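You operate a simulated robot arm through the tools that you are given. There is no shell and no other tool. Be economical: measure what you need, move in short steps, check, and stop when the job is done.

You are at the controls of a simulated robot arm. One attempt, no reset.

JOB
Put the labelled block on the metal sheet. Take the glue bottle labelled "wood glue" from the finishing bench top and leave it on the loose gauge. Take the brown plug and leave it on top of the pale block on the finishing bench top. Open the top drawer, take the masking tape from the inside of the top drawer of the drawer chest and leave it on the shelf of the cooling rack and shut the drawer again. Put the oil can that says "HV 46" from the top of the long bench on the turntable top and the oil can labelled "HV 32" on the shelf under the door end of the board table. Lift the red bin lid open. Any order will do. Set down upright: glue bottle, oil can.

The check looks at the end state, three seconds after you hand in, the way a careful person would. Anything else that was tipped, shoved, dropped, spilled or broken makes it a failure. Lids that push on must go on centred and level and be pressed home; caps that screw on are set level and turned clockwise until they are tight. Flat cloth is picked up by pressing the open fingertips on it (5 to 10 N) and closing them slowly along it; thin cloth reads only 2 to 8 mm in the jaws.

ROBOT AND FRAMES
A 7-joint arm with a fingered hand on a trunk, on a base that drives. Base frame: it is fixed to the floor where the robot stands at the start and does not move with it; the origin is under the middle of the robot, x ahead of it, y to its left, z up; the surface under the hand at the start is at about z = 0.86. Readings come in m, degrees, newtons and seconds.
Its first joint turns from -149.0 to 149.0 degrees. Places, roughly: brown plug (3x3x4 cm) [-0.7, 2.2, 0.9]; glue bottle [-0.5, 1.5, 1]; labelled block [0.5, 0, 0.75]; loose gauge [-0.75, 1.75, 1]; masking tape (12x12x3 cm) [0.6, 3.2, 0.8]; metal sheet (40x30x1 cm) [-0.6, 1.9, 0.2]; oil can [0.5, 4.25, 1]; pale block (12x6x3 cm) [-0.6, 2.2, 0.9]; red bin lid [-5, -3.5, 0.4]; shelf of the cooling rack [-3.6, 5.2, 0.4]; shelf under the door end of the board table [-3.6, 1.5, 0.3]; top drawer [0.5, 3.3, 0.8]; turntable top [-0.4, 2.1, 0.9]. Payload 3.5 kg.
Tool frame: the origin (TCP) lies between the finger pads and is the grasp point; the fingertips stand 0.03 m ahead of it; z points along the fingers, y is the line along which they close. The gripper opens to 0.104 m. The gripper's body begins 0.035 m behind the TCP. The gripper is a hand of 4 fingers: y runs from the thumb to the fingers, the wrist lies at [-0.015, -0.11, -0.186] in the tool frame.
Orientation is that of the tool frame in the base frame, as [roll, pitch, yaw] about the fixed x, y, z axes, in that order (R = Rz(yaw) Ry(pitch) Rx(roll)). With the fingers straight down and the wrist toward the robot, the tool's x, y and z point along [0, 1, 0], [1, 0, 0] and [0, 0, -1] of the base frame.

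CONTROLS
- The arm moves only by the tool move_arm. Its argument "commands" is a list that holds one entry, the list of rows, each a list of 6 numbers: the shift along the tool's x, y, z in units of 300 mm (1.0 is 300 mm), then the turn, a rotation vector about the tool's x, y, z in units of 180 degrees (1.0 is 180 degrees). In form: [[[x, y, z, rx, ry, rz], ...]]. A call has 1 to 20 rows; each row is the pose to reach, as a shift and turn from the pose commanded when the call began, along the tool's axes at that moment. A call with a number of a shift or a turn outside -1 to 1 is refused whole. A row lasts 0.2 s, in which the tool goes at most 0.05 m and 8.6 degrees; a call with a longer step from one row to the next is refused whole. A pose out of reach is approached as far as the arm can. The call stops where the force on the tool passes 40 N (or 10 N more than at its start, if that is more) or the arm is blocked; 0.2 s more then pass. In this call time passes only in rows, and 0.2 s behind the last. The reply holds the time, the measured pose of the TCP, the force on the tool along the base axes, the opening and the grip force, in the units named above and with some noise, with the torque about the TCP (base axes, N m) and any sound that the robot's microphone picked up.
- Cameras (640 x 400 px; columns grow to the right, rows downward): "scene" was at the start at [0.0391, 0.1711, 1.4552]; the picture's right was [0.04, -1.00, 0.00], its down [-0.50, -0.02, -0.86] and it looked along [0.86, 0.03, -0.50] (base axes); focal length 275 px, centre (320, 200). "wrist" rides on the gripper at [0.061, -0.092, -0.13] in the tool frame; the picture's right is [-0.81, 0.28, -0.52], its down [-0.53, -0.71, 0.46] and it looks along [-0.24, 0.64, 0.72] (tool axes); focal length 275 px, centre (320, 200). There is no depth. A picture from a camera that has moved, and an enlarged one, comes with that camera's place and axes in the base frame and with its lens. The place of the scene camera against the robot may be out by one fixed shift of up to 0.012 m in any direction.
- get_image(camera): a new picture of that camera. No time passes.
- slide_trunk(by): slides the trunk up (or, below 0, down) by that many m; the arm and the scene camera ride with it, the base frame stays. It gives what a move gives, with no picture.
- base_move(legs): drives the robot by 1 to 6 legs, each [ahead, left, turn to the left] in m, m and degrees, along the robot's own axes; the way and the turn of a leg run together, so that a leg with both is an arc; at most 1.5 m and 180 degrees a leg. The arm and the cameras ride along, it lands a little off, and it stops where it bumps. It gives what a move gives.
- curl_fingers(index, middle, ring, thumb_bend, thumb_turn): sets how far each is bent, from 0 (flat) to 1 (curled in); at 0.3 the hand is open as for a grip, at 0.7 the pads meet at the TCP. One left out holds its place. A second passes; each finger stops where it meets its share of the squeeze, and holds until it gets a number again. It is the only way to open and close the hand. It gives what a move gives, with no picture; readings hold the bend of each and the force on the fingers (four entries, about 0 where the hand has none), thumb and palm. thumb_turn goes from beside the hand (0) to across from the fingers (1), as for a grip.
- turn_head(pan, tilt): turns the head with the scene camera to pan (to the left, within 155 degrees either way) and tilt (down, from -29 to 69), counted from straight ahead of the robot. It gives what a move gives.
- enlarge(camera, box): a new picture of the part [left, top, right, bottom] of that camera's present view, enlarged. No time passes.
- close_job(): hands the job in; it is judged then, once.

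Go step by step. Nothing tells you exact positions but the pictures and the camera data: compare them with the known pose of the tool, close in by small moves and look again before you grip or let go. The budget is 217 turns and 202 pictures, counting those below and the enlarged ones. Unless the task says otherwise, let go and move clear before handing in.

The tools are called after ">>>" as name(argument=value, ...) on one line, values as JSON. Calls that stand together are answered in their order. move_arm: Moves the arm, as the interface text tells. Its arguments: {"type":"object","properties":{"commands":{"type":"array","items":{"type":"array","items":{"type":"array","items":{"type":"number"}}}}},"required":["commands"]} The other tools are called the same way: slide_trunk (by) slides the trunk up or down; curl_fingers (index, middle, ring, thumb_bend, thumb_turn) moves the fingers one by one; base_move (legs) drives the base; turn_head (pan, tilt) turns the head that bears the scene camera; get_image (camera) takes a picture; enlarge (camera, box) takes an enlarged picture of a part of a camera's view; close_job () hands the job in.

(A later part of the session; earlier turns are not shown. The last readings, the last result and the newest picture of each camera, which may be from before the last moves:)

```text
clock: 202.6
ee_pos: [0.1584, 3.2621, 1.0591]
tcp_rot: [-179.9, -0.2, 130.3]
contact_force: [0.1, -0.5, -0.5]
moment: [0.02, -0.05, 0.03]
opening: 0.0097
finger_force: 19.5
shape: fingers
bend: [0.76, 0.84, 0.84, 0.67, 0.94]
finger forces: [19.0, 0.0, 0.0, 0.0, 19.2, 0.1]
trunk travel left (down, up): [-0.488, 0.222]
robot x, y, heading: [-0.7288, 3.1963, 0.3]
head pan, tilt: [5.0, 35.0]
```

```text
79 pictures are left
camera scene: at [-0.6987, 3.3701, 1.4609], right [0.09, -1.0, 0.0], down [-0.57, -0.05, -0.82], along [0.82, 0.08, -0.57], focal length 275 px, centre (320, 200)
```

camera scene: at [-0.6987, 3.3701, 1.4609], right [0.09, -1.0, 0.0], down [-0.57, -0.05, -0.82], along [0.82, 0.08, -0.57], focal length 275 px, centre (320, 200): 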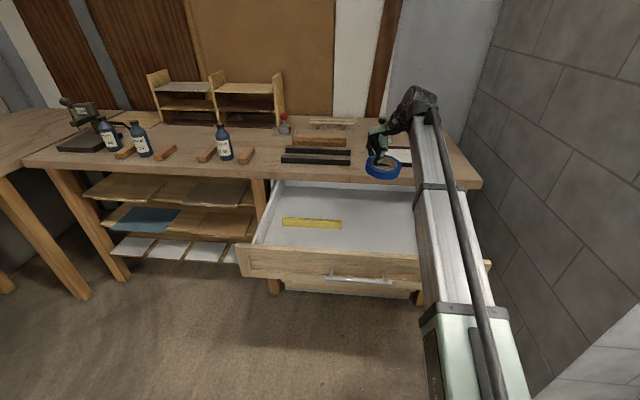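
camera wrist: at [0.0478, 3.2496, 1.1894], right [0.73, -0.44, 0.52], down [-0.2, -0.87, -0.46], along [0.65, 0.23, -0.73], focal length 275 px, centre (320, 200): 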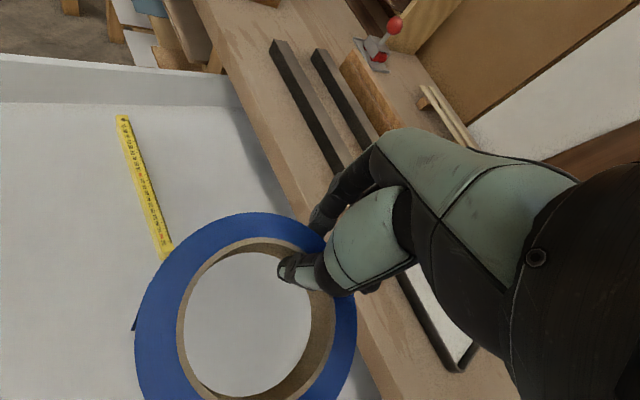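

The tape is held. I back away and look toward the cooling rack at (−3.6, 5.2).

>>> base_move(legs=[[-0.55, 0, 0]])

>>> turn_head(pan=140, tilt=22)

>>> get_image(camera="scene")

```text
clock: 205.8
ee_pos: [-0.3952, 3.2541, 1.0579]
tcp_rot: [-179.9, -0.1, 129.9]
contact_force: [-0.2, 0.8, -1.4]
moment: [0.02, -0.02, -0.02]
opening: 0.0099
finger_force: 19.1
shape: fingers
bend: [0.76, 0.84, 0.84, 0.67, 0.94]
finger forces: [19.1, 0.1, 0.1, 0.0, 19.1, 0.0]
trunk travel left (down, up): [-0.488, 0.222]
robot x, y, heading: [-1.2839, 3.1912, 0.1]
head pan, tilt: [5.0, 35.0]
```

```text
clock: 207.9
ee_pos: [-0.3968, 3.2548, 1.0589]
tcp_rot: [-179.9, -0.1, 129.8]
contact_force: [0.4, -0.5, -0.7]
moment: [0.01, -0.07, 0.04]
opening: 0.0099
finger_force: 19.1
shape: fingers
bend: [0.76, 0.84, 0.84, 0.67, 0.94]
finger forces: [19.0, 0.0, 0.0, 0.0, 19.1, 0.1]
trunk travel left (down, up): [-0.488, 0.222]
robot x, y, heading: [-1.2861, 3.1929, -0.1]
head pan, tilt: [140.0, 22.0]
```

```text
78 pictures are left
camera scene: at [-1.4101, 3.4198, 1.4815], right [0.64, 0.77, 0.0], down [0.29, -0.24, -0.93], along [-0.71, 0.6, -0.37], focal length 275 px, centre (320, 200)
```

scene: 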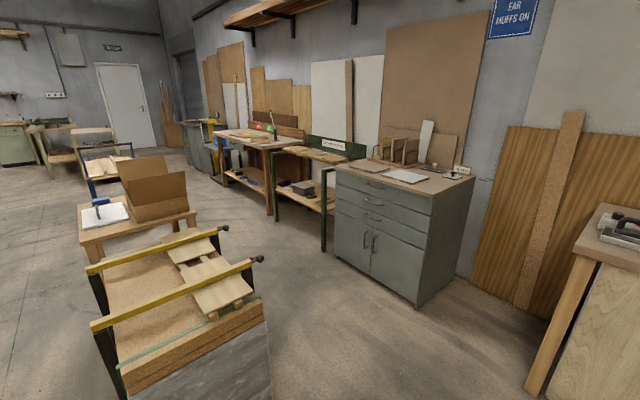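

>>> enlarge(camera="scene", box=[250, 120, 390, 260])

```text
2.86 times, centred on (320, 190) of scene
camera zoom: at [-1.4101, 3.4198, 1.4815], right [0.64, 0.77, 0.0], down [0.29, -0.24, -0.93], along [-0.71, 0.6, -0.37], focal length 785 px, centre (320, 229)
```

zoom: 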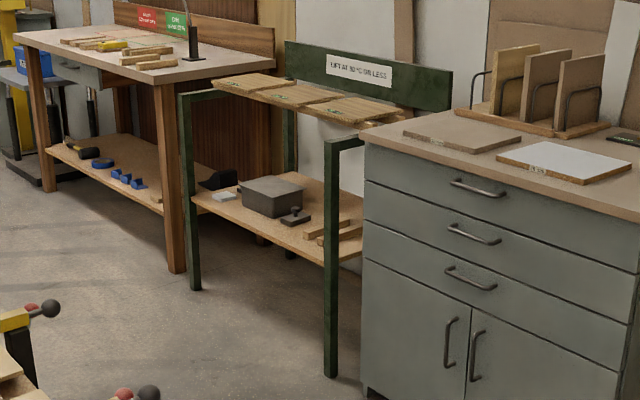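

The cooling rack is the green-legged stand (shelf front y≈5.0, x −4.06…−3.26, z≈0.4). I retract the arm and drive: left, turn round clockwise, then along the corridor at y≈4.2.

>>> move_arm(commands=[[[0.08, -0.09, 0, 0, 0, 0], [0.16, -0.18, 0, 0, 0, 0], [0.24, -0.27, 0, 0, 0, 0], [0.32, -0.36, 0, 0, 0, 0], [0.4, -0.45, 0, 0, 0, 0], [0.48, -0.54, 0, 0, 0, 0], [0.56, -0.63, 0, 0, 0, 0]]])

>>> base_move(legs=[[0, 1.0, 0], [0, 0, -180], [1.2, 0, 0]])

>>> turn_head(pan=-35, tilt=30)

>>> get_image(camera="scene")

```text
clock: 209.5
ee_pos: [-0.6492, 3.2626, 1.0609]
tcp_rot: [-180.0, -0.1, 130.0]
contact_force: [-0.5, 0.7, -0.7]
moment: [0.04, -0.01, 0.01]
opening: 0.0097
finger_force: 18.9
shape: fingers
bend: [0.76, 0.84, 0.84, 0.67, 0.95]
finger forces: [19.0, 0.0, 0.0, 0.1, 19.2, 0.0]
trunk travel left (down, up): [-0.488, 0.222]
robot x, y, heading: [-1.2867, 3.1927, -0.4]
head pan, tilt: [140.0, 22.0]
```

```text
clock: 227.7
ee_pos: [-3.1184, 4.117, 1.0619]
tcp_rot: [-180.0, -0.1, -50.2]
contact_force: [0.0, 0.1, -0.7]
moment: [-0.04, 0.03, 0.02]
opening: 0.0087
finger_force: 17.2
shape: fingers
bend: [0.76, 0.84, 0.84, 0.67, 0.95]
finger forces: [17.2, 0.1, 0.0, 0.1, 17.4, 0.0]
trunk travel left (down, up): [-0.488, 0.222]
robot x, y, heading: [-2.4811, 4.1843, 180.0]
head pan, tilt: [140.0, 22.0]
```

```text
clock: 230.3
ee_pos: [-3.1185, 4.1184, 1.0605]
tcp_rot: [-180.0, -0.1, -50.0]
contact_force: [-0.4, 0.9, -1.3]
moment: [0.01, 0.04, -0.01]
opening: 0.0088
finger_force: 17.3
shape: fingers
bend: [0.76, 0.84, 0.84, 0.67, 0.95]
finger forces: [17.1, 0.1, 0.0, 0.1, 17.4, 0.0]
trunk travel left (down, up): [-0.488, 0.222]
robot x, y, heading: [-2.4774, 4.1849, 179.8]
head pan, tilt: [-35.0, 30.0]
```

```text
76 pictures are left
camera scene: at [-2.5137, 4.0657, 1.4687], right [0.57, 0.82, 0.0], down [0.41, -0.29, -0.87], along [-0.71, 0.5, -0.5], focal length 275 px, centre (320, 200)
```

scene: 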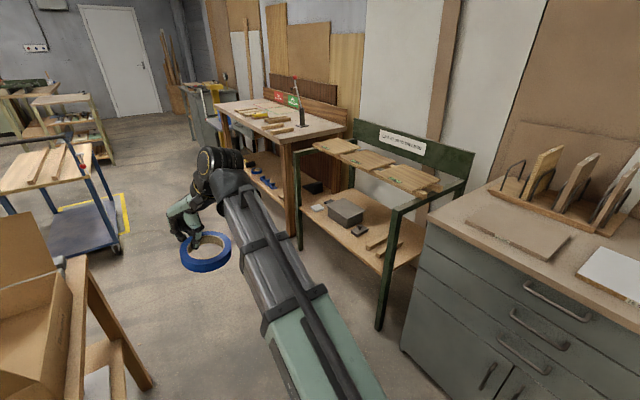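

>>> enlarge(camera="scene", box=[290, 180, 410, 280])

```text
4.00 times, centred on (350, 230) of scene
camera zoom: at [-2.5137, 4.0657, 1.4687], right [0.57, 0.82, 0.0], down [0.41, -0.29, -0.87], along [-0.71, 0.5, -0.5], focal length 1100 px, centre (200, 80)
```

zoom: 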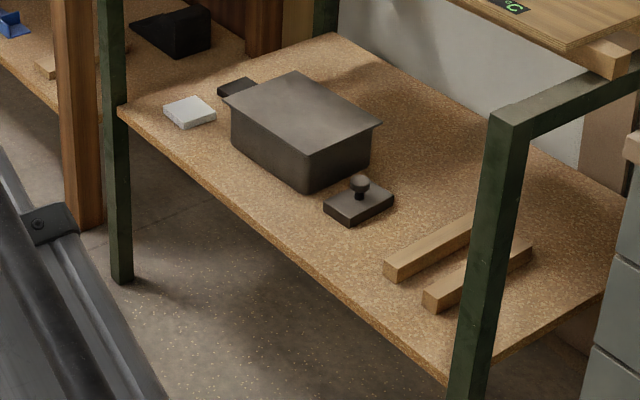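

I choose the free strip in front of the grey box (centre ≈(−3.70, 4.97), shelf z≈0.42). To keep the fingers from hitting the box I turn the tool so they end up on the right side of the ring.

>>> move_arm(commands=[[[0, 0, 0, 0, 0, 0.042], [0, 0, 0, 0, 0, 0.084], [0, 0, 0, 0, 0, 0.126], [0, 0, 0, 0, 0, 0.168], [0, 0, 0, 0, 0, 0.21], [0, 0, 0, 0, 0, 0.252], [0, 0, 0, 0, 0, 0.294], [0, 0, 0, 0, 0, 0.336], [0, 0, 0, 0, 0, 0.378], [0, 0, 0, 0, 0, 0.42], [0, 0, 0, 0, 0, 0.462], [0, 0, 0, 0, 0, 0.504], [0, 0, 0, 0, 0, 0.546], [0, 0, 0, 0, 0, 0.588], [0, 0, 0, 0, 0, 0.63], [0, 0, 0, 0, 0, 0.66]]])

>>> get_image(camera="wrist")

```text
clock: 233.7
ee_pos: [-3.1177, 4.1173, 1.0609]
tcp_rot: [-180.0, 0.1, -169.2]
contact_force: [0.2, 0.2, -0.7]
moment: [0.09, 0.02, 0.02]
opening: 0.0087
finger_force: 17.2
shape: fingers
bend: [0.76, 0.84, 0.84, 0.67, 0.95]
finger forces: [17.2, 0.3, 0.1, 0.1, 17.5, 0.0]
trunk travel left (down, up): [-0.488, 0.222]
robot x, y, heading: [-2.477, 4.184, 180.0]
head pan, tilt: [-35.0, 30.0]
```

```text
74 pictures are left
camera wrist: at [-3.1622, 4.0151, 1.1909], right [0.74, 0.42, 0.52], down [0.66, -0.6, -0.45], along [0.12, 0.68, -0.72], focal length 275 px, centre (320, 200)
```

wrist: 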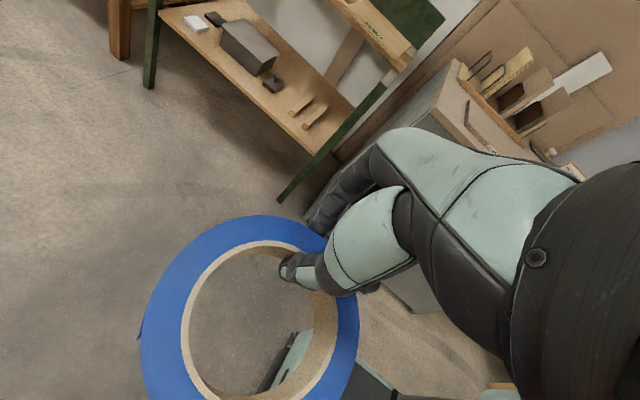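

Turned fine. Now I drive along the corridor and turn to face the rack.

>>> base_move(legs=[[1.1, 0.04, 0], [0, 0, -90]])

>>> turn_head(pan=0, tilt=40)

>>> get_image(camera="scene")

```text
clock: 241.6
ee_pos: [-4.0062, 4.6084, 1.0617]
tcp_rot: [180.0, 0.3, 141.4]
contact_force: [-0.6, 0.7, -1.4]
moment: [0.04, -0.07, -0.03]
opening: 0.0089
finger_force: 18.6
shape: fingers
bend: [0.76, 0.84, 0.84, 0.67, 0.95]
finger forces: [17.7, 0.3, 0.0, 0.1, 18.2, 0.1]
trunk travel left (down, up): [-0.488, 0.222]
robot x, y, heading: [-3.5374, 4.1657, 130.5]
head pan, tilt: [-35.0, 30.0]
stopped in leg 2: the robot was blocked; the commanded pose is now the measured one
```

```text
clock: 242.6
ee_pos: [-4.0047, 4.6084, 1.0619]
tcp_rot: [-180.0, 0.1, 141.5]
contact_force: [-0.3, 0.5, -0.7]
moment: [0.04, -0.02, 0.04]
opening: 0.0087
finger_force: 17.7
shape: fingers
bend: [0.76, 0.84, 0.84, 0.67, 0.95]
finger forces: [17.9, 0.4, 0.0, 0.1, 18.2, 0.0]
trunk travel left (down, up): [-0.488, 0.222]
robot x, y, heading: [-3.5377, 4.1642, 130.2]
head pan, tilt: [0.0, 40.0]
```

```text
73 pictures are left
camera scene: at [-3.7001, 4.0833, 1.4534], right [0.76, 0.65, 0.0], down [0.42, -0.49, -0.77], along [-0.5, 0.58, -0.64], focal length 275 px, centre (320, 200)
```

scene: 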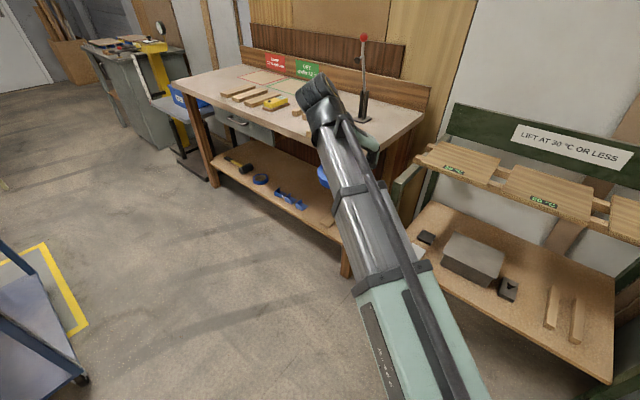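

The base was blocked while turning – probably its rear came near the table behind. I move a bit toward the rack and look behind.

>>> base_move(legs=[[0.09, -0.075, 0]])

>>> turn_head(pan=125, tilt=45)

>>> get_image(camera="scene")

```text
clock: 243.9
ee_pos: [-4.0062, 4.7248, 1.0613]
tcp_rot: [-180.0, 0.1, 141.4]
contact_force: [-0.4, 0.1, -0.9]
moment: [0.04, -0.08, -0.03]
opening: 0.0088
finger_force: 18.1
shape: fingers
bend: [0.76, 0.84, 0.84, 0.67, 0.95]
finger forces: [17.8, 0.4, 0.1, 0.0, 18.2, 0.0]
trunk travel left (down, up): [-0.488, 0.222]
robot x, y, heading: [-3.5377, 4.2844, 130.4]
head pan, tilt: [0.0, 40.0]
```

```text
clock: 245.9
ee_pos: [-4.0071, 4.725, 1.0611]
tcp_rot: [180.0, 0.1, 141.4]
contact_force: [-0.6, 0.2, -0.4]
moment: [0.0, -0.03, 0.0]
opening: 0.0088
finger_force: 17.8
shape: fingers
bend: [0.76, 0.84, 0.84, 0.67, 0.95]
finger forces: [17.8, 0.4, 0.0, 0.0, 18.2, 0.1]
trunk travel left (down, up): [-0.488, 0.222]
robot x, y, heading: [-3.5384, 4.2795, 130.6]
head pan, tilt: [125.0, 45.0]
```

```text
72 pictures are left
camera scene: at [-3.6662, 4.0565, 1.4461], right [-0.97, 0.25, 0.0], down [0.18, 0.68, -0.71], along [-0.18, -0.68, -0.71], focal length 275 px, centre (320, 200)
```

scene: 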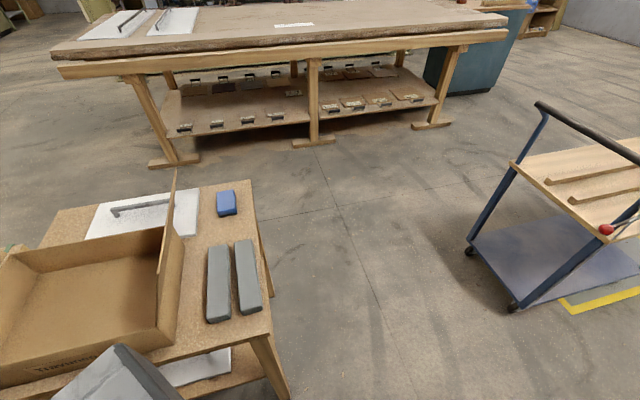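

Nothing was disturbed; only the diagonal corner came close. I finish the turn to face the rack, then back off a little so I can lower in front of it.

>>> base_move(legs=[[0, 0, -40.5], [-0.12, 0, 0]])

>>> turn_head(pan=0, tilt=45)

>>> get_image(camera="scene")

```text
clock: 249.0
ee_pos: [-3.6064, 4.8011, 1.063]
tcp_rot: [-180.0, 0.1, 100.9]
contact_force: [0.4, -0.6, -0.5]
moment: [0.0, -0.05, 0.04]
opening: 0.0087
finger_force: 17.9
shape: fingers
bend: [0.76, 0.84, 0.84, 0.67, 0.95]
finger forces: [17.8, 0.2, 0.0, 0.1, 18.1, 0.1]
trunk travel left (down, up): [-0.488, 0.222]
robot x, y, heading: [-3.5447, 4.1612, 90.1]
head pan, tilt: [125.0, 45.0]
```

```text
clock: 251.1
ee_pos: [-3.6072, 4.8018, 1.0624]
tcp_rot: [179.9, 0.2, 100.9]
contact_force: [0.1, -0.4, -1.2]
moment: [0.01, -0.07, 0.01]
opening: 0.009
finger_force: 18.5
shape: fingers
bend: [0.76, 0.84, 0.84, 0.67, 0.95]
finger forces: [17.8, 0.3, 0.1, 0.1, 18.1, 0.1]
trunk travel left (down, up): [-0.488, 0.222]
robot x, y, heading: [-3.5378, 4.1619, 89.7]
head pan, tilt: [0.0, 45.0]
```

```text
71 pictures are left
camera scene: at [-3.7158, 4.1966, 1.4461], right [1.0, 0.0, 0.0], down [0.0, -0.71, -0.71], along [0.0, 0.71, -0.71], focal length 275 px, centre (320, 200)
```

scene: 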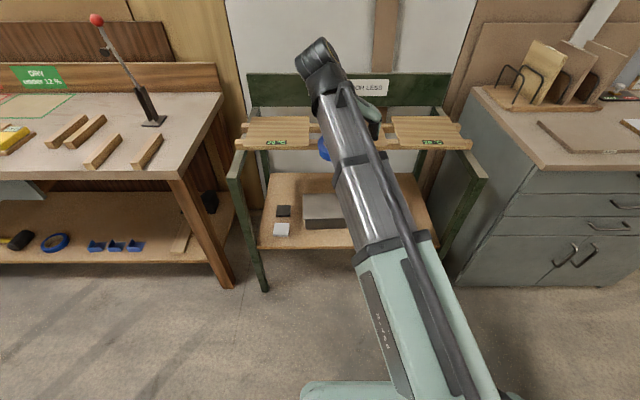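

Lowering the trunk and arm in front of the rack to shelf level.

>>> slide_trunk(by=-0.4)

>>> move_arm(commands=[[[0, 0, 0.1, 0, 0, 0], [0, 0, 0.2, 0, 0, 0], [0, 0, 0.3, 0, 0, 0], [0, 0, 0.4, 0, 0, 0], [0, 0, 0.48, 0, 0, 0]]])

>>> get_image(camera="scene")

>>> get_image(camera="wrist")

```text
clock: 254.9
ee_pos: [-3.6066, 4.8026, 0.6618]
tcp_rot: [-179.9, 0.1, 100.9]
contact_force: [0.9, -0.1, -0.9]
moment: [0.0, -0.06, 0.0]
opening: 0.0088
finger_force: 17.8
shape: fingers
bend: [0.76, 0.84, 0.84, 0.67, 0.95]
finger forces: [17.9, 0.3, 0.1, 0.0, 18.1, 0.1]
trunk travel left (down, up): [-0.088, 0.622]
robot x, y, heading: [-3.5376, 4.1605, 89.8]
head pan, tilt: [0.0, 45.0]
```

```text
clock: 256.1
ee_pos: [-3.6076, 4.8019, 0.5159]
tcp_rot: [-179.9, 0.1, 100.9]
contact_force: [0.4, -0.4, -0.4]
moment: [0.0, -0.07, 0.04]
opening: 0.0088
finger_force: 17.9
shape: fingers
bend: [0.76, 0.84, 0.84, 0.67, 0.95]
finger forces: [17.7, 0.3, 0.0, 0.0, 18.2, 0.1]
trunk travel left (down, up): [-0.088, 0.622]
robot x, y, heading: [-3.5452, 4.1632, 90.0]
head pan, tilt: [0.0, 45.0]
```

```text
70 pictures are left
camera scene: at [-3.7158, 4.1965, 1.0461], right [1.0, 0.0, 0.0], down [0.0, -0.71, -0.71], along [0.0, 0.71, -0.71], focal length 275 px, centre (320, 200)
```

scene: 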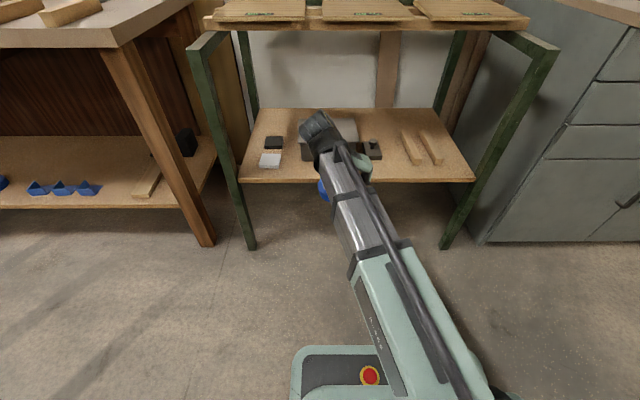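

```text
69 pictures are left
camera wrist: at [-3.7099, 4.8442, 0.6464], right [0.42, -0.74, 0.52], down [-0.6, -0.66, -0.45], along [0.68, -0.12, -0.72], focal length 275 px, centre (320, 200)
```

wrist: 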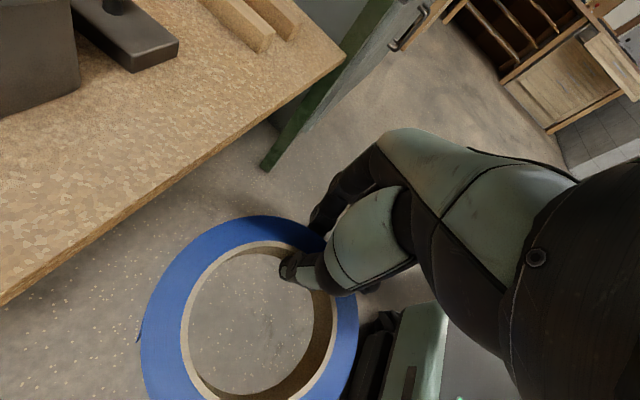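

Shelf top ≈0.37, free strip between its front edge (y≈4.945) and the box (y≈5.065). I lower a bit more, then drive 0.185 m in.

>>> move_arm(commands=[[[0, 0, 0.1, 0, 0, 0], [0, 0, 0.2, 0, 0, 0]]])

>>> base_move(legs=[[0.187, 0.0, 0]])

>>> get_image(camera="wrist")

>>> get_image(camera="scene")

```text
clock: 256.7
ee_pos: [-3.609, 4.8019, 0.4573]
tcp_rot: [180.0, 0.2, 101.0]
contact_force: [-0.4, 0.4, -0.6]
moment: [0.0, -0.05, -0.02]
opening: 0.0088
finger_force: 18.0
shape: fingers
bend: [0.76, 0.84, 0.84, 0.67, 0.95]
finger forces: [17.7, 0.3, 0.1, 0.0, 18.2, 0.0]
trunk travel left (down, up): [-0.088, 0.622]
robot x, y, heading: [-3.5393, 4.1653, 89.8]
head pan, tilt: [0.0, 45.0]
```

```text
clock: 258.3
ee_pos: [-3.6091, 4.9894, 0.4562]
tcp_rot: [-180.0, 0.1, 100.9]
contact_force: [0.4, -0.4, -0.6]
moment: [-0.04, 0.0, 0.05]
opening: 0.0095
finger_force: 18.1
shape: fingers
bend: [0.75, 0.84, 0.84, 0.68, 0.98]
finger forces: [16.8, 1.7, 0.0, 0.0, 16.9, 0.0]
trunk travel left (down, up): [-0.088, 0.622]
robot x, y, heading: [-3.5387, 4.3522, 89.9]
head pan, tilt: [0.0, 45.0]
```

```text
68 pictures are left
camera wrist: at [-3.7104, 5.033, 0.5873], right [0.42, -0.74, 0.52], down [-0.6, -0.66, -0.45], along [0.68, -0.12, -0.72], focal length 275 px, centre (320, 200)
```

wrist: 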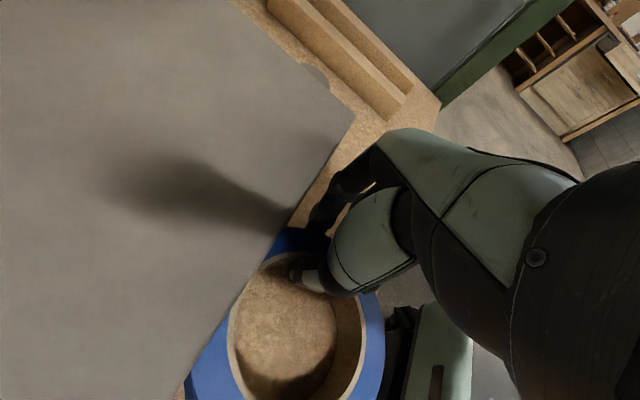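

```text
67 pictures are left
camera scene: at [-3.7156, 4.3859, 1.0461], right [1.0, 0.0, 0.0], down [0.0, -0.71, -0.71], along [0.0, 0.71, -0.71], focal length 275 px, centre (320, 200)
```

scene: 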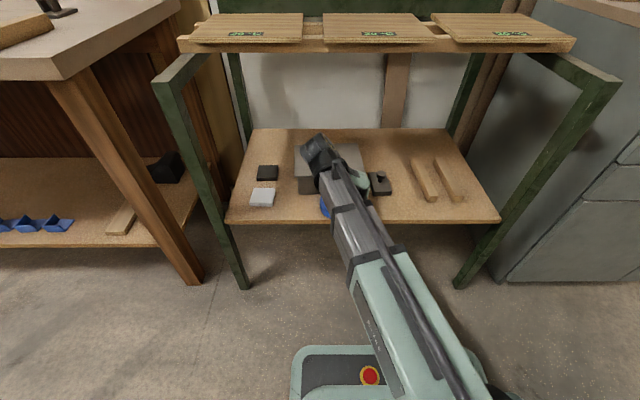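

The ring brushed the box's overhanging lid and shifted ~1 cm in my grip, so that strip is too tight. I back out 6 cm and use the wider free place in front of the stamp, between box and sticks (centre ≈(−3.475, 4.99)).

>>> base_move(legs=[[-0.07, 0, 0], [0, -0.182, 0]])

>>> get_image(camera="wrist")

>>> get_image(camera="scene")

```text
clock: 260.4
ee_pos: [-3.4255, 4.9216, 0.4584]
tcp_rot: [-180.0, 0.1, 100.9]
contact_force: [-0.3, 0.1, -1.0]
moment: [0.0, -0.01, 0.01]
opening: 0.0093
finger_force: 17.1
shape: fingers
bend: [0.75, 0.84, 0.84, 0.69, 0.96]
finger forces: [16.7, 0.7, 0.0, 0.1, 16.8, 0.0]
trunk travel left (down, up): [-0.088, 0.622]
robot x, y, heading: [-3.358, 4.2805, 90.0]
head pan, tilt: [0.0, 45.0]
```

```text
66 pictures are left
camera wrist: at [-3.5278, 4.9633, 0.5873], right [0.42, -0.74, 0.52], down [-0.6, -0.66, -0.45], along [0.68, -0.12, -0.72], focal length 275 px, centre (320, 200)
```

wrist: 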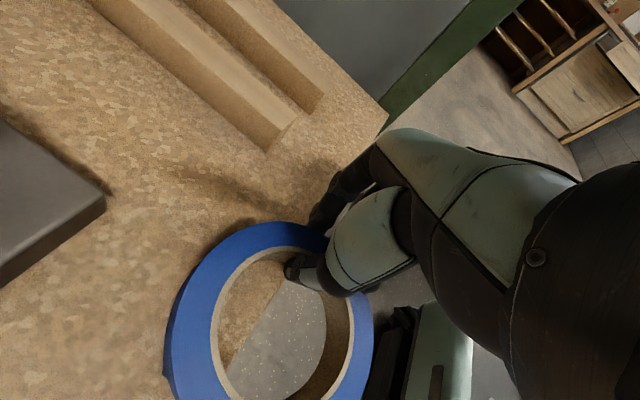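

```text
65 pictures are left
camera scene: at [-3.5334, 4.3162, 1.0461], right [1.0, 0.0, 0.0], down [0.0, -0.71, -0.71], along [0.0, 0.71, -0.71], focal length 275 px, centre (320, 200)
```

scene: 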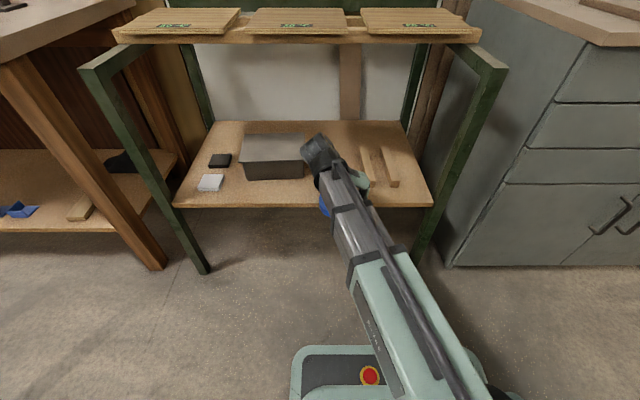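

The front edge is at y≈4.905, the stamp corner at (−3.47, 5.04), the stick at x≥−3.345. I move the ring centre to about (−3.455, 4.967) and lower.

>>> base_move(legs=[[0.05, -0.02, 0]])

>>> move_arm(commands=[[[0, 0, 0.06, 0, 0, 0], [0, 0, 0.1, 0, 0, 0], [0, 0, 0.12, 0, 0, 0]]])

>>> get_image(camera="wrist")

```text
clock: 261.3
ee_pos: [-3.4059, 4.9711, 0.4564]
tcp_rot: [-180.0, 0.1, 100.9]
contact_force: [-0.2, -0.3, -0.7]
moment: [-0.06, 0.01, 0.02]
opening: 0.0094
finger_force: 17.6
shape: fingers
bend: [0.75, 0.84, 0.84, 0.69, 0.97]
finger forces: [16.4, 1.8, 0.0, 0.1, 17.0, 0.1]
trunk travel left (down, up): [-0.088, 0.622]
robot x, y, heading: [-3.3372, 4.3309, 90.0]
head pan, tilt: [0.0, 45.0]
```

```text
clock: 261.7
ee_pos: [-3.4047, 4.9713, 0.4522]
tcp_rot: [179.6, -0.5, 101.0]
contact_force: [-2.9, -5.0, 26.2]
moment: [-0.06, 0.46, 0.1]
opening: 0.0091
finger_force: 28.8
shape: fingers
bend: [0.75, 0.85, 0.84, 0.71, 0.97]
finger forces: [16.8, 6.9, 0.1, 0.1, 34.0, 0.0]
trunk travel left (down, up): [-0.088, 0.622]
robot x, y, heading: [-3.3383, 4.3335, 89.8]
head pan, tilt: [0.0, 45.0]
stopped in row 1: the force on the tool passed its limit at 57 N (the readings are from after the stop); the commanded pose is now the measured one
```

```text
64 pictures are left
camera wrist: at [-3.5079, 5.0124, 0.5813], right [0.42, -0.75, 0.51], down [-0.6, -0.65, -0.46], along [0.68, -0.11, -0.72], focal length 275 px, centre (320, 200)
```

wrist: 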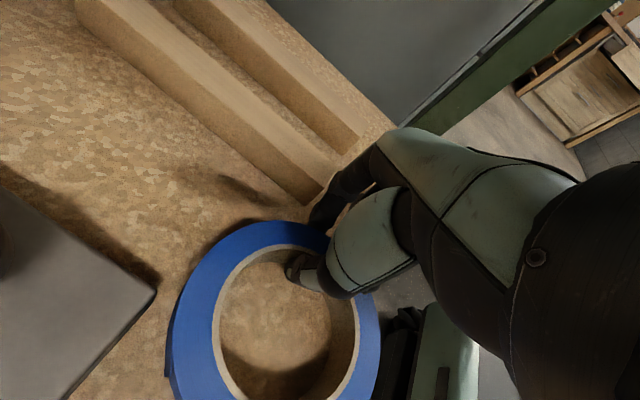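

Contact: shelf top is at ≈0.42. The ring is fully over the shelf. The index is next to a stick end, so I release with the thumb only (inside the hole) and keep fingers nearly still.

>>> move_arm(commands=[[[0, 0, -0.006, 0, 0, 0]]])

>>> curl_fingers(thumb_bend=0.55)

>>> get_image(camera="wrist")

```text
clock: 262.1
ee_pos: [-3.4038, 4.9721, 0.4513]
tcp_rot: [179.8, -0.5, 101.0]
contact_force: [-1.8, -4.6, 21.2]
moment: [-0.1, 0.36, 0.05]
opening: 0.0093
finger_force: 26.9
shape: fingers
bend: [0.75, 0.85, 0.84, 0.71, 0.97]
finger forces: [17.1, 6.9, 0.0, 0.1, 29.7, 0.1]
trunk travel left (down, up): [-0.088, 0.622]
robot x, y, heading: [-3.3388, 4.3311, 89.9]
head pan, tilt: [0.0, 45.0]
```

```text
clock: 263.1
ee_pos: [-3.4043, 4.9701, 0.4529]
tcp_rot: [179.7, -0.5, 100.9]
contact_force: [11.6, 4.0, 35.2]
moment: [0.16, 0.48, -0.09]
opening: 0.0105
finger_force: 29.8
shape: fingers
bend: [0.75, 0.84, 0.84, 0.64, 0.97]
finger forces: [12.4, 3.1, 0.0, 0.0, 44.2, 0.0]
trunk travel left (down, up): [-0.088, 0.622]
robot x, y, heading: [-3.3398, 4.3328, 89.9]
head pan, tilt: [0.0, 45.0]
```

```text
63 pictures are left
camera wrist: at [-3.5072, 5.0126, 0.5821], right [0.42, -0.75, 0.51], down [-0.6, -0.65, -0.46], along [0.68, -0.11, -0.72], focal length 275 px, centre (320, 200)
```

wrist: 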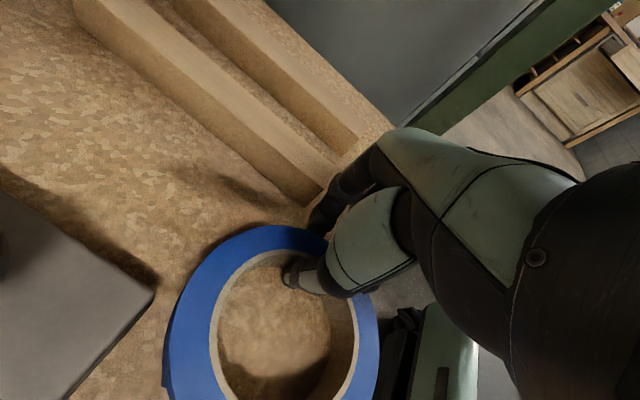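

The thumb tip presses on the shelf as it straightens; I raise a little so it can open.

>>> move_arm(commands=[[[0, 0, -0.012, 0, 0, 0], [0, 0, -0.025, 0, 0, 0]]])

>>> curl_fingers(thumb_bend=0.52, index=0.71)

>>> get_image(camera="wrist")

```text
clock: 263.7
ee_pos: [-3.4061, 4.9724, 0.4559]
tcp_rot: [179.9, -0.1, 101.0]
contact_force: [-0.2, 0.5, -0.8]
moment: [0.01, 0.0, -0.04]
opening: 0.015
finger_force: 3.7
shape: fingers
bend: [0.77, 0.84, 0.84, 0.53, 0.97]
finger forces: [3.6, 0.1, 0.1, 0.0, 4.0, 0.0]
trunk travel left (down, up): [-0.088, 0.622]
robot x, y, heading: [-3.342, 4.3285, 89.9]
head pan, tilt: [0.0, 45.0]
```

```text
clock: 264.7
ee_pos: [-3.4052, 4.9728, 0.4571]
tcp_rot: [179.8, -0.2, 101.0]
contact_force: [0.0, 0.1, -0.1]
moment: [0.0, -0.02, 0.01]
opening: 0.0222
finger_force: 0.1
shape: fingers
bend: [0.71, 0.84, 0.84, 0.52, 0.97]
finger forces: [0.0, 0.0, 0.0, 0.0, 0.2, 0.1]
trunk travel left (down, up): [-0.088, 0.622]
robot x, y, heading: [-3.3372, 4.3296, 89.8]
head pan, tilt: [0.0, 45.0]
```

```text
62 pictures are left
camera wrist: at [-3.5079, 5.0134, 0.5873], right [0.42, -0.75, 0.51], down [-0.6, -0.66, -0.46], along [0.68, -0.11, -0.72], focal length 275 px, centre (320, 200)
```

wrist: 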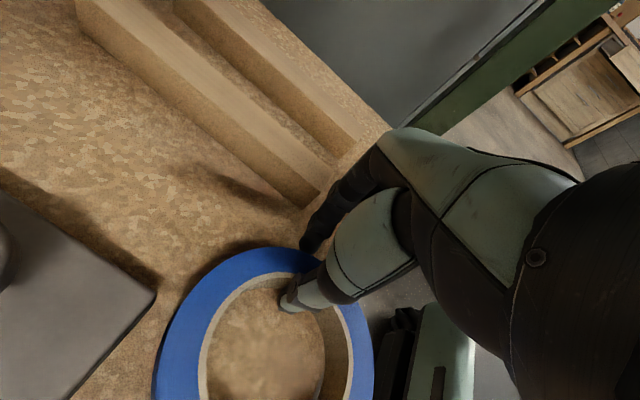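

Released. I lift straight up slowly and check.

>>> move_arm(commands=[[[0, 0, -0.03, 0, 0, 0], [0, 0, -0.08, 0, 0, 0], [0, 0, -0.14, 0, 0, 0]]])

>>> get_image(camera="wrist")

```text
clock: 265.5
ee_pos: [-3.4047, 4.9728, 0.4996]
tcp_rot: [179.9, -0.3, 100.9]
contact_force: [-0.3, 0.4, 0.2]
moment: [0.0, 0.01, 0.0]
opening: 0.0218
finger_force: 0.1
shape: fingers
bend: [0.71, 0.84, 0.84, 0.52, 0.97]
finger forces: [0.0, 0.0, 0.1, 0.0, 0.2, 0.0]
trunk travel left (down, up): [-0.088, 0.622]
robot x, y, heading: [-3.3356, 4.3324, 89.9]
head pan, tilt: [0.0, 45.0]
```

```text
61 pictures are left
camera wrist: at [-3.5074, 5.0136, 0.6294], right [0.42, -0.75, 0.51], down [-0.6, -0.66, -0.46], along [0.68, -0.11, -0.72], focal length 275 px, centre (320, 200)
```

wrist: 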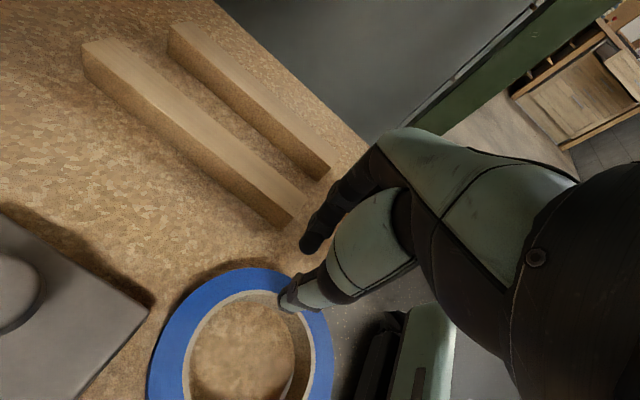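

The tape rests on the shelf. I back out and raise, then verify with the scene camera.

>>> base_move(legs=[[-0.17, 0, 0]])

>>> slide_trunk(by=0.4)

>>> move_arm(commands=[[[0, 0, -0.15, 0, 0, 0], [0, 0, -0.3, 0, 0, 0], [0, 0, -0.45, 0, 0, 0], [0, 0, -0.6, 0, 0, 0]]])

>>> turn_head(pan=0, tilt=50)

>>> get_image(camera="scene")

```text
clock: 267.0
ee_pos: [-3.4053, 4.8009, 0.4997]
tcp_rot: [179.8, -0.4, 100.9]
contact_force: [0.1, 0.1, -0.1]
moment: [0.02, -0.03, -0.05]
opening: 0.0221
finger_force: 0.1
shape: fingers
bend: [0.71, 0.84, 0.84, 0.52, 0.97]
finger forces: [0.0, 0.0, 0.0, 0.0, 0.1, 0.0]
trunk travel left (down, up): [-0.088, 0.622]
robot x, y, heading: [-3.3369, 4.1575, 90.1]
head pan, tilt: [0.0, 45.0]
```

```text
clock: 270.8
ee_pos: [-3.4044, 4.8, 0.9001]
tcp_rot: [179.7, -0.3, 100.8]
contact_force: [-1.0, 0.2, -0.5]
moment: [0.0, -0.01, -0.01]
opening: 0.022
finger_force: 0.2
shape: fingers
bend: [0.71, 0.84, 0.84, 0.52, 0.97]
finger forces: [0.1, 0.1, 0.1, 0.0, 0.0, 0.1]
trunk travel left (down, up): [-0.488, 0.222]
robot x, y, heading: [-3.3379, 4.1598, 90.0]
head pan, tilt: [0.0, 45.0]
```

```text
clock: 271.8
ee_pos: [-3.4069, 4.8004, 1.0807]
tcp_rot: [179.8, -0.2, 100.9]
contact_force: [-0.1, -0.1, 0.5]
moment: [-0.01, 0.03, 0.01]
opening: 0.0217
finger_force: 0.0
shape: fingers
bend: [0.71, 0.84, 0.84, 0.52, 0.97]
finger forces: [0.1, 0.0, 0.0, 0.0, 0.1, 0.1]
trunk travel left (down, up): [-0.488, 0.222]
robot x, y, heading: [-3.3362, 4.1612, 89.6]
head pan, tilt: [0.0, 45.0]
```

```text
clock: 272.5
ee_pos: [-3.4058, 4.7999, 1.0795]
tcp_rot: [179.8, -0.3, 101.0]
contact_force: [0.2, -0.1, -0.1]
moment: [0.0, 0.01, 0.02]
opening: 0.0216
finger_force: 0.0
shape: fingers
bend: [0.71, 0.84, 0.84, 0.52, 0.97]
finger forces: [0.1, 0.0, 0.0, 0.1, 0.0, 0.0]
trunk travel left (down, up): [-0.488, 0.222]
robot x, y, heading: [-3.3393, 4.1587, 90.1]
head pan, tilt: [0.0, 50.0]
```

```text
60 pictures are left
camera scene: at [-3.5136, 4.1898, 1.4392], right [1.0, 0.0, 0.0], down [0.0, -0.77, -0.64], along [0.0, 0.64, -0.77], focal length 275 px, centre (320, 200)
```

scene: 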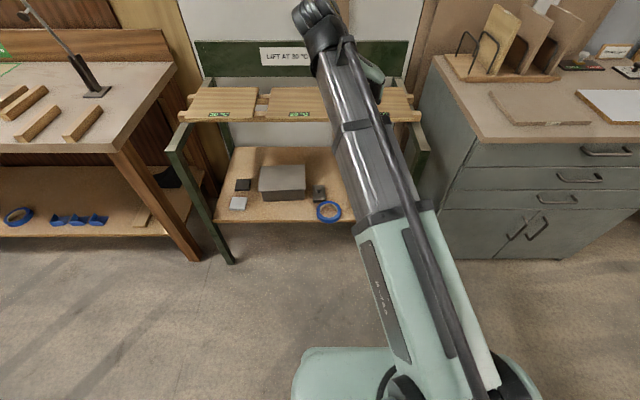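

Tape done. Now back to the drawer: a small forward move, turn to face +x, drive the corridor, then go to the drawer.

>>> base_move(legs=[[0.11, 0, 0], [0, 0, -90], [1.5, 0, 0], [0.6, 0, 0], [0, -1.07, 0]])

>>> move_arm(commands=[[[0, 0, 0, 0, 0, -0.044], [0, 0, 0, 0, 0, -0.088], [0, 0, 0, 0, 0, -0.132], [0, 0, 0, 0, 0, -0.176], [0, 0, 0, 0, 0, -0.22], [0, 0, 0, 0, 0, -0.264], [0, 0, 0, 0, 0, -0.308], [0, 0, 0, 0, 0, -0.352], [0, 0, 0, 0, 0, -0.396], [0, 0, 0, 0, 0, -0.44]]])

>>> curl_fingers(index=0.42, middle=0.42, ring=0.42, thumb_bend=0.42)

```text
clock: 292.6
ee_pos: [-0.6243, 3.2345, 1.0799]
tcp_rot: [179.8, -0.2, 9.9]
contact_force: [-0.2, -0.4, -0.4]
moment: [0.0, -0.01, 0.0]
opening: 0.0218
finger_force: 0.0
shape: fingers
bend: [0.71, 0.84, 0.84, 0.52, 0.97]
finger forces: [0.0, 0.1, 0.0, 0.0, 0.0, 0.0]
trunk travel left (down, up): [-0.488, 0.222]
robot x, y, heading: [-1.2649, 3.1801, -1.1]
head pan, tilt: [0.0, 50.0]
```

```text
clock: 294.8
ee_pos: [-0.6228, 3.2344, 1.0795]
tcp_rot: [179.7, 0.3, 89.2]
contact_force: [0.2, 0.1, -0.5]
moment: [-0.04, -0.03, -0.01]
opening: 0.0218
finger_force: 0.1
shape: fingers
bend: [0.71, 0.84, 0.84, 0.52, 0.97]
finger forces: [0.1, 0.0, 0.0, 0.0, 0.1, 0.0]
trunk travel left (down, up): [-0.488, 0.222]
robot x, y, heading: [-1.2683, 3.1757, -1.1]
head pan, tilt: [0.0, 50.0]
```

```text
clock: 295.8
ee_pos: [-0.6236, 3.2338, 1.0799]
tcp_rot: [179.7, 0.1, 89.1]
contact_force: [0.1, -0.2, 0.2]
moment: [0.0, -0.01, 0.02]
opening: 0.0723
finger_force: 0.0
shape: fingers
bend: [0.42, 0.42, 0.42, 0.42, 0.97]
finger forces: [0.1, 0.1, 0.0, 0.0, 0.0, 0.0]
trunk travel left (down, up): [-0.488, 0.222]
robot x, y, heading: [-1.2637, 3.1778, -1.3]
head pan, tilt: [0.0, 50.0]
```

Pitch the hand to horizontal again while extending forward.

>>> move_arm(commands=[[[0, 0.08, 0.05, 0, 0, 0], [0, 0.16, 0.1, 0, 0, 0], [0, 0.24, 0.15, -0.04, 0, 0], [0, 0.32, 0.2, -0.08, 0, 0], [0, 0.4, 0.25, -0.12, 0, 0], [0, 0.48, 0.3, -0.16, 0, 0], [0, 0.56, 0.35, -0.2, 0, 0], [0, 0.64, 0.4, -0.24, 0, 0], [0, 0.68, 0.45, -0.28, 0, 0], [0, 0.7, 0.5, -0.32, 0, 0], [0, 0.7, 0.5, -0.36, 0, 0], [0, 0.7, 0.5, -0.4, 0, 0], [0, 0.7, 0.5, -0.44, 0, 0], [0, 0.7, 0.5, -0.48, 0, 0]]])

>>> turn_head(pan=0, tilt=35)

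>>> get_image(camera="scene")

```text
clock: 298.8
ee_pos: [-0.4156, 3.2654, 0.939]
tcp_rot: [96.6, -1.5, 86.1]
contact_force: [-0.2, 0.2, -0.1]
moment: [0.01, -0.03, 0.05]
opening: 0.0729
finger_force: 0.1
shape: fingers
bend: [0.42, 0.42, 0.42, 0.42, 0.98]
finger forces: [0.1, 0.0, 0.0, 0.1, 0.0, 0.0]
out of reach, approached as far as the arm can: row 9, 10, 11, 12, 13, 14
trunk travel left (down, up): [-0.488, 0.222]
robot x, y, heading: [-1.2648, 3.1786, -1.0]
head pan, tilt: [0.0, 50.0]
```

```text
clock: 299.6
ee_pos: [-0.4156, 3.2652, 0.939]
tcp_rot: [96.8, -1.5, 85.9]
contact_force: [0.1, -0.8, -0.9]
moment: [-0.01, 0.01, 0.02]
opening: 0.0727
finger_force: 0.0
shape: fingers
bend: [0.42, 0.42, 0.42, 0.42, 0.98]
finger forces: [0.0, 0.0, 0.0, 0.0, 0.0, 0.1]
trunk travel left (down, up): [-0.488, 0.222]
robot x, y, heading: [-1.2654, 3.1795, -1.2]
head pan, tilt: [0.0, 35.0]
```

```text
59 pictures are left
camera scene: at [-1.2243, 3.3445, 1.4608], right [-0.02, -1.0, 0.0], down [-0.57, 0.01, -0.82], along [0.82, -0.02, -0.57], focal length 275 px, centre (320, 200)
```

scene: 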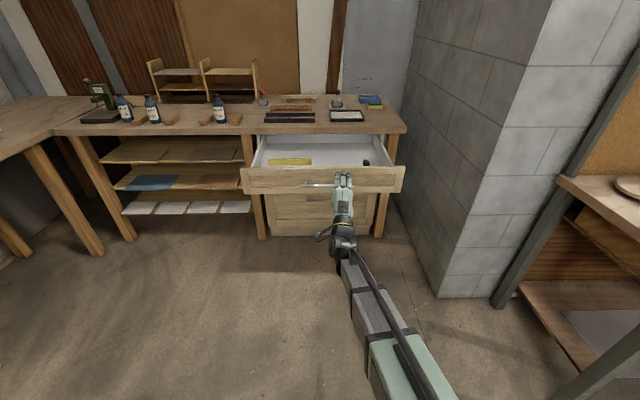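

I lower to the handle height, align, and approach the drawer front.

>>> slide_trunk(by=-0.142)

>>> base_move(legs=[[0, 0.03, 1.1], [0.18, 0, 0]])

>>> get_image(camera="wrist")

```text
clock: 301.2
ee_pos: [-0.4156, 3.2653, 0.7959]
tcp_rot: [96.7, -1.5, 86.1]
contact_force: [0.4, 0.3, -0.6]
moment: [0.04, 0.04, 0.05]
opening: 0.0727
finger_force: 0.0
shape: fingers
bend: [0.42, 0.42, 0.42, 0.42, 0.98]
finger forces: [0.0, 0.0, 0.0, 0.0, 0.0, 0.1]
trunk travel left (down, up): [-0.346, 0.364]
robot x, y, heading: [-1.2652, 3.1799, -1.4]
head pan, tilt: [0.0, 35.0]
```

```text
clock: 303.2
ee_pos: [-0.2393, 3.3106, 0.7964]
tcp_rot: [96.8, -1.5, 86.9]
contact_force: [0.5, 0.5, -0.9]
moment: [-0.02, 0.0, -0.04]
opening: 0.0726
finger_force: 0.0
shape: fingers
bend: [0.42, 0.42, 0.42, 0.42, 0.98]
finger forces: [0.1, 0.0, 0.0, 0.1, 0.0, 0.1]
trunk travel left (down, up): [-0.346, 0.364]
robot x, y, heading: [-1.0864, 3.2073, 0.0]
head pan, tilt: [0.0, 35.0]
```

```text
58 pictures are left
camera wrist: at [-0.3765, 3.3807, 0.7216], right [-0.52, -0.79, 0.31], down [0.34, -0.53, -0.78], along [0.78, -0.3, 0.55], focal length 275 px, centre (320, 200)
```

wrist: 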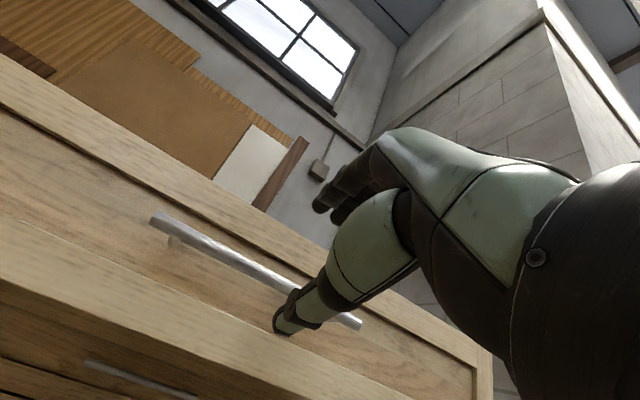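

Aligned with the bar as before. I push the drawer shut by driving ahead.

>>> base_move(legs=[[0.3, 0, 0], [0.2, 0, 0]])

>>> base_move(legs=[[0.03, 0, 0]])

>>> get_image(camera="scene")

```text
clock: 306.4
ee_pos: [0.26, 3.3078, 0.7967]
tcp_rot: [96.6, -1.5, 87.2]
contact_force: [-0.9, 1.5, 0.1]
moment: [-0.01, 0.01, -0.02]
opening: 0.0728
finger_force: 0.1
shape: fingers
bend: [0.42, 0.42, 0.42, 0.42, 0.98]
finger forces: [0.0, 0.1, 0.0, 0.0, 0.0, 0.0]
trunk travel left (down, up): [-0.346, 0.364]
robot x, y, heading: [-0.5891, 3.2104, -0.3]
head pan, tilt: [0.0, 35.0]
```

```text
clock: 307.3
ee_pos: [0.2757, 3.3092, 0.799]
tcp_rot: [96.2, -1.6, 86.8]
contact_force: [-4.9, -1.8, -0.2]
moment: [0.03, -0.13, -0.1]
opening: 0.0728
finger_force: 2.5
shape: fingers
bend: [0.42, 0.42, 0.42, 0.42, 0.98]
finger forces: [0.1, 5.7, 0.0, 0.0, 0.1, 0.0]
trunk travel left (down, up): [-0.346, 0.364]
robot x, y, heading: [-0.5656, 3.2059, 0.1]
head pan, tilt: [0.0, 35.0]
stopped in leg 1: the force on the tool passed its limit at 78 N (the readings are from after the stop); the commanded pose is now the measured one
```

```text
57 pictures are left
camera scene: at [-0.5297, 3.3738, 1.3189], right [0.0, -1.0, 0.0], down [-0.57, 0.0, -0.82], along [0.82, 0.0, -0.57], focal length 275 px, centre (320, 200)
```

scene: 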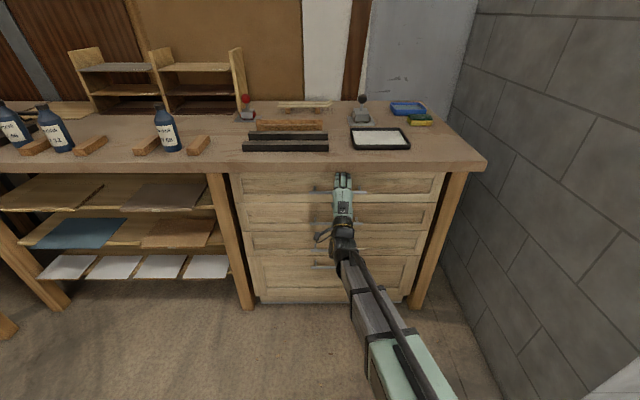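

The drawer is shut. I back off, raise and return the hand to pointing down, and move over toward the oil cans.

>>> base_move(legs=[[-0.4, 0, 0]])

>>> slide_trunk(by=0.2)

>>> move_arm(commands=[[[0, 0.1, 0, 0.045, 0, 0], [0, 0.2, 0, 0.09, 0, 0], [0, 0.3, 0, 0.135, 0, 0], [0, 0.4, -0.1, 0.18, 0, 0], [0, 0.5, -0.2, 0.225, 0, 0], [0, 0.6, -0.3, 0.27, 0, 0], [0, 0.7, -0.3, 0.315, 0, 0], [0, 0.75, -0.3, 0.36, 0, 0], [0, 0.75, -0.3, 0.405, 0, 0], [0, 0.75, -0.3, 0.45, 0, 0], [0, 0.75, -0.3, 0.463, 0, 0]]])

>>> base_move(legs=[[0, 1.05, 0]])

>>> turn_head(pan=0, tilt=25)

>>> get_image(camera="scene")

>>> get_image(camera="wrist")

```text
clock: 309.8
ee_pos: [-0.1251, 3.3082, 0.7994]
tcp_rot: [96.2, -1.5, 86.8]
contact_force: [1.1, 1.2, -0.7]
moment: [-0.03, 0.01, 0.03]
opening: 0.0727
finger_force: 0.1
shape: fingers
bend: [0.42, 0.42, 0.42, 0.42, 0.98]
finger forces: [0.0, 0.0, 0.0, 0.1, 0.0, 0.0]
trunk travel left (down, up): [-0.346, 0.364]
robot x, y, heading: [-0.9641, 3.2073, -0.5]
head pan, tilt: [0.0, 35.0]
```

```text
clock: 311.9
ee_pos: [-0.1249, 3.308, 0.9988]
tcp_rot: [96.2, -1.5, 86.8]
contact_force: [-0.5, 0.3, -0.7]
moment: [-0.02, 0.01, 0.02]
opening: 0.0727
finger_force: 0.0
shape: fingers
bend: [0.42, 0.42, 0.42, 0.42, 0.98]
finger forces: [0.0, 0.0, 0.0, 0.0, 0.0, 0.1]
trunk travel left (down, up): [-0.546, 0.164]
robot x, y, heading: [-0.9646, 3.2088, -0.3]
head pan, tilt: [0.0, 35.0]
```

```text
clock: 314.4
ee_pos: [-0.1902, 3.3055, 1.2324]
tcp_rot: [179.8, -1.6, 86.9]
contact_force: [-0.2, -0.6, -0.2]
moment: [0.01, 0.0, -0.02]
opening: 0.0729
finger_force: 0.1
shape: fingers
bend: [0.42, 0.42, 0.42, 0.42, 0.98]
finger forces: [0.0, 0.0, 0.0, 0.0, 0.0, 0.0]
trunk travel left (down, up): [-0.546, 0.164]
robot x, y, heading: [-0.9642, 3.2086, -0.6]
head pan, tilt: [0.0, 35.0]
```

```text
clock: 319.8
ee_pos: [-0.1834, 4.3534, 1.2318]
tcp_rot: [179.5, -1.5, 86.8]
contact_force: [-0.4, 0.3, -0.5]
moment: [-0.01, -0.01, 0.01]
opening: 0.0728
finger_force: 0.0
shape: fingers
bend: [0.42, 0.42, 0.42, 0.42, 0.98]
finger forces: [0.1, 0.1, 0.0, 0.0, 0.1, 0.0]
trunk travel left (down, up): [-0.546, 0.164]
robot x, y, heading: [-0.9623, 4.2518, -0.1]
head pan, tilt: [0.0, 35.0]
```

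```text
clock: 320.5
ee_pos: [-0.1837, 4.3532, 1.2302]
tcp_rot: [179.5, -1.5, 86.9]
contact_force: [-0.1, -0.1, 0.1]
moment: [0.03, -0.04, 0.01]
opening: 0.0727
finger_force: 0.2
shape: fingers
bend: [0.42, 0.42, 0.42, 0.42, 0.98]
finger forces: [0.0, 0.0, 0.1, 0.0, 0.0, 0.0]
trunk travel left (down, up): [-0.546, 0.164]
robot x, y, heading: [-0.9641, 4.2596, -0.0]
head pan, tilt: [0.0, 25.0]
```

```text
56 pictures are left
camera scene: at [-0.9195, 4.4228, 1.5346], right [-0.01, -1.0, 0.0], down [-0.42, 0.0, -0.91], along [0.91, -0.01, -0.42], focal length 275 px, centre (320, 200)
```

scene: 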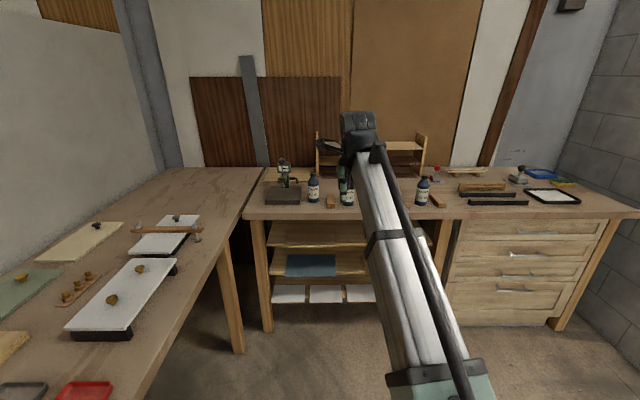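

```text
55 pictures are left
camera wrist: at [-0.2739, 4.4154, 1.3621], right [0.23, -0.84, 0.5], down [-0.74, -0.48, -0.48], along [0.64, -0.26, -0.73], focal length 275 px, centre (320, 200)
```

wrist: 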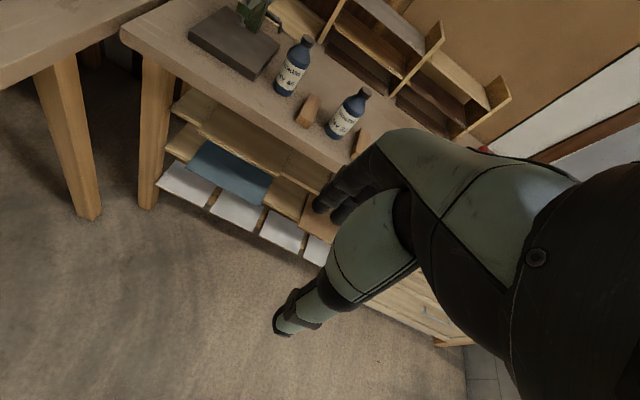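

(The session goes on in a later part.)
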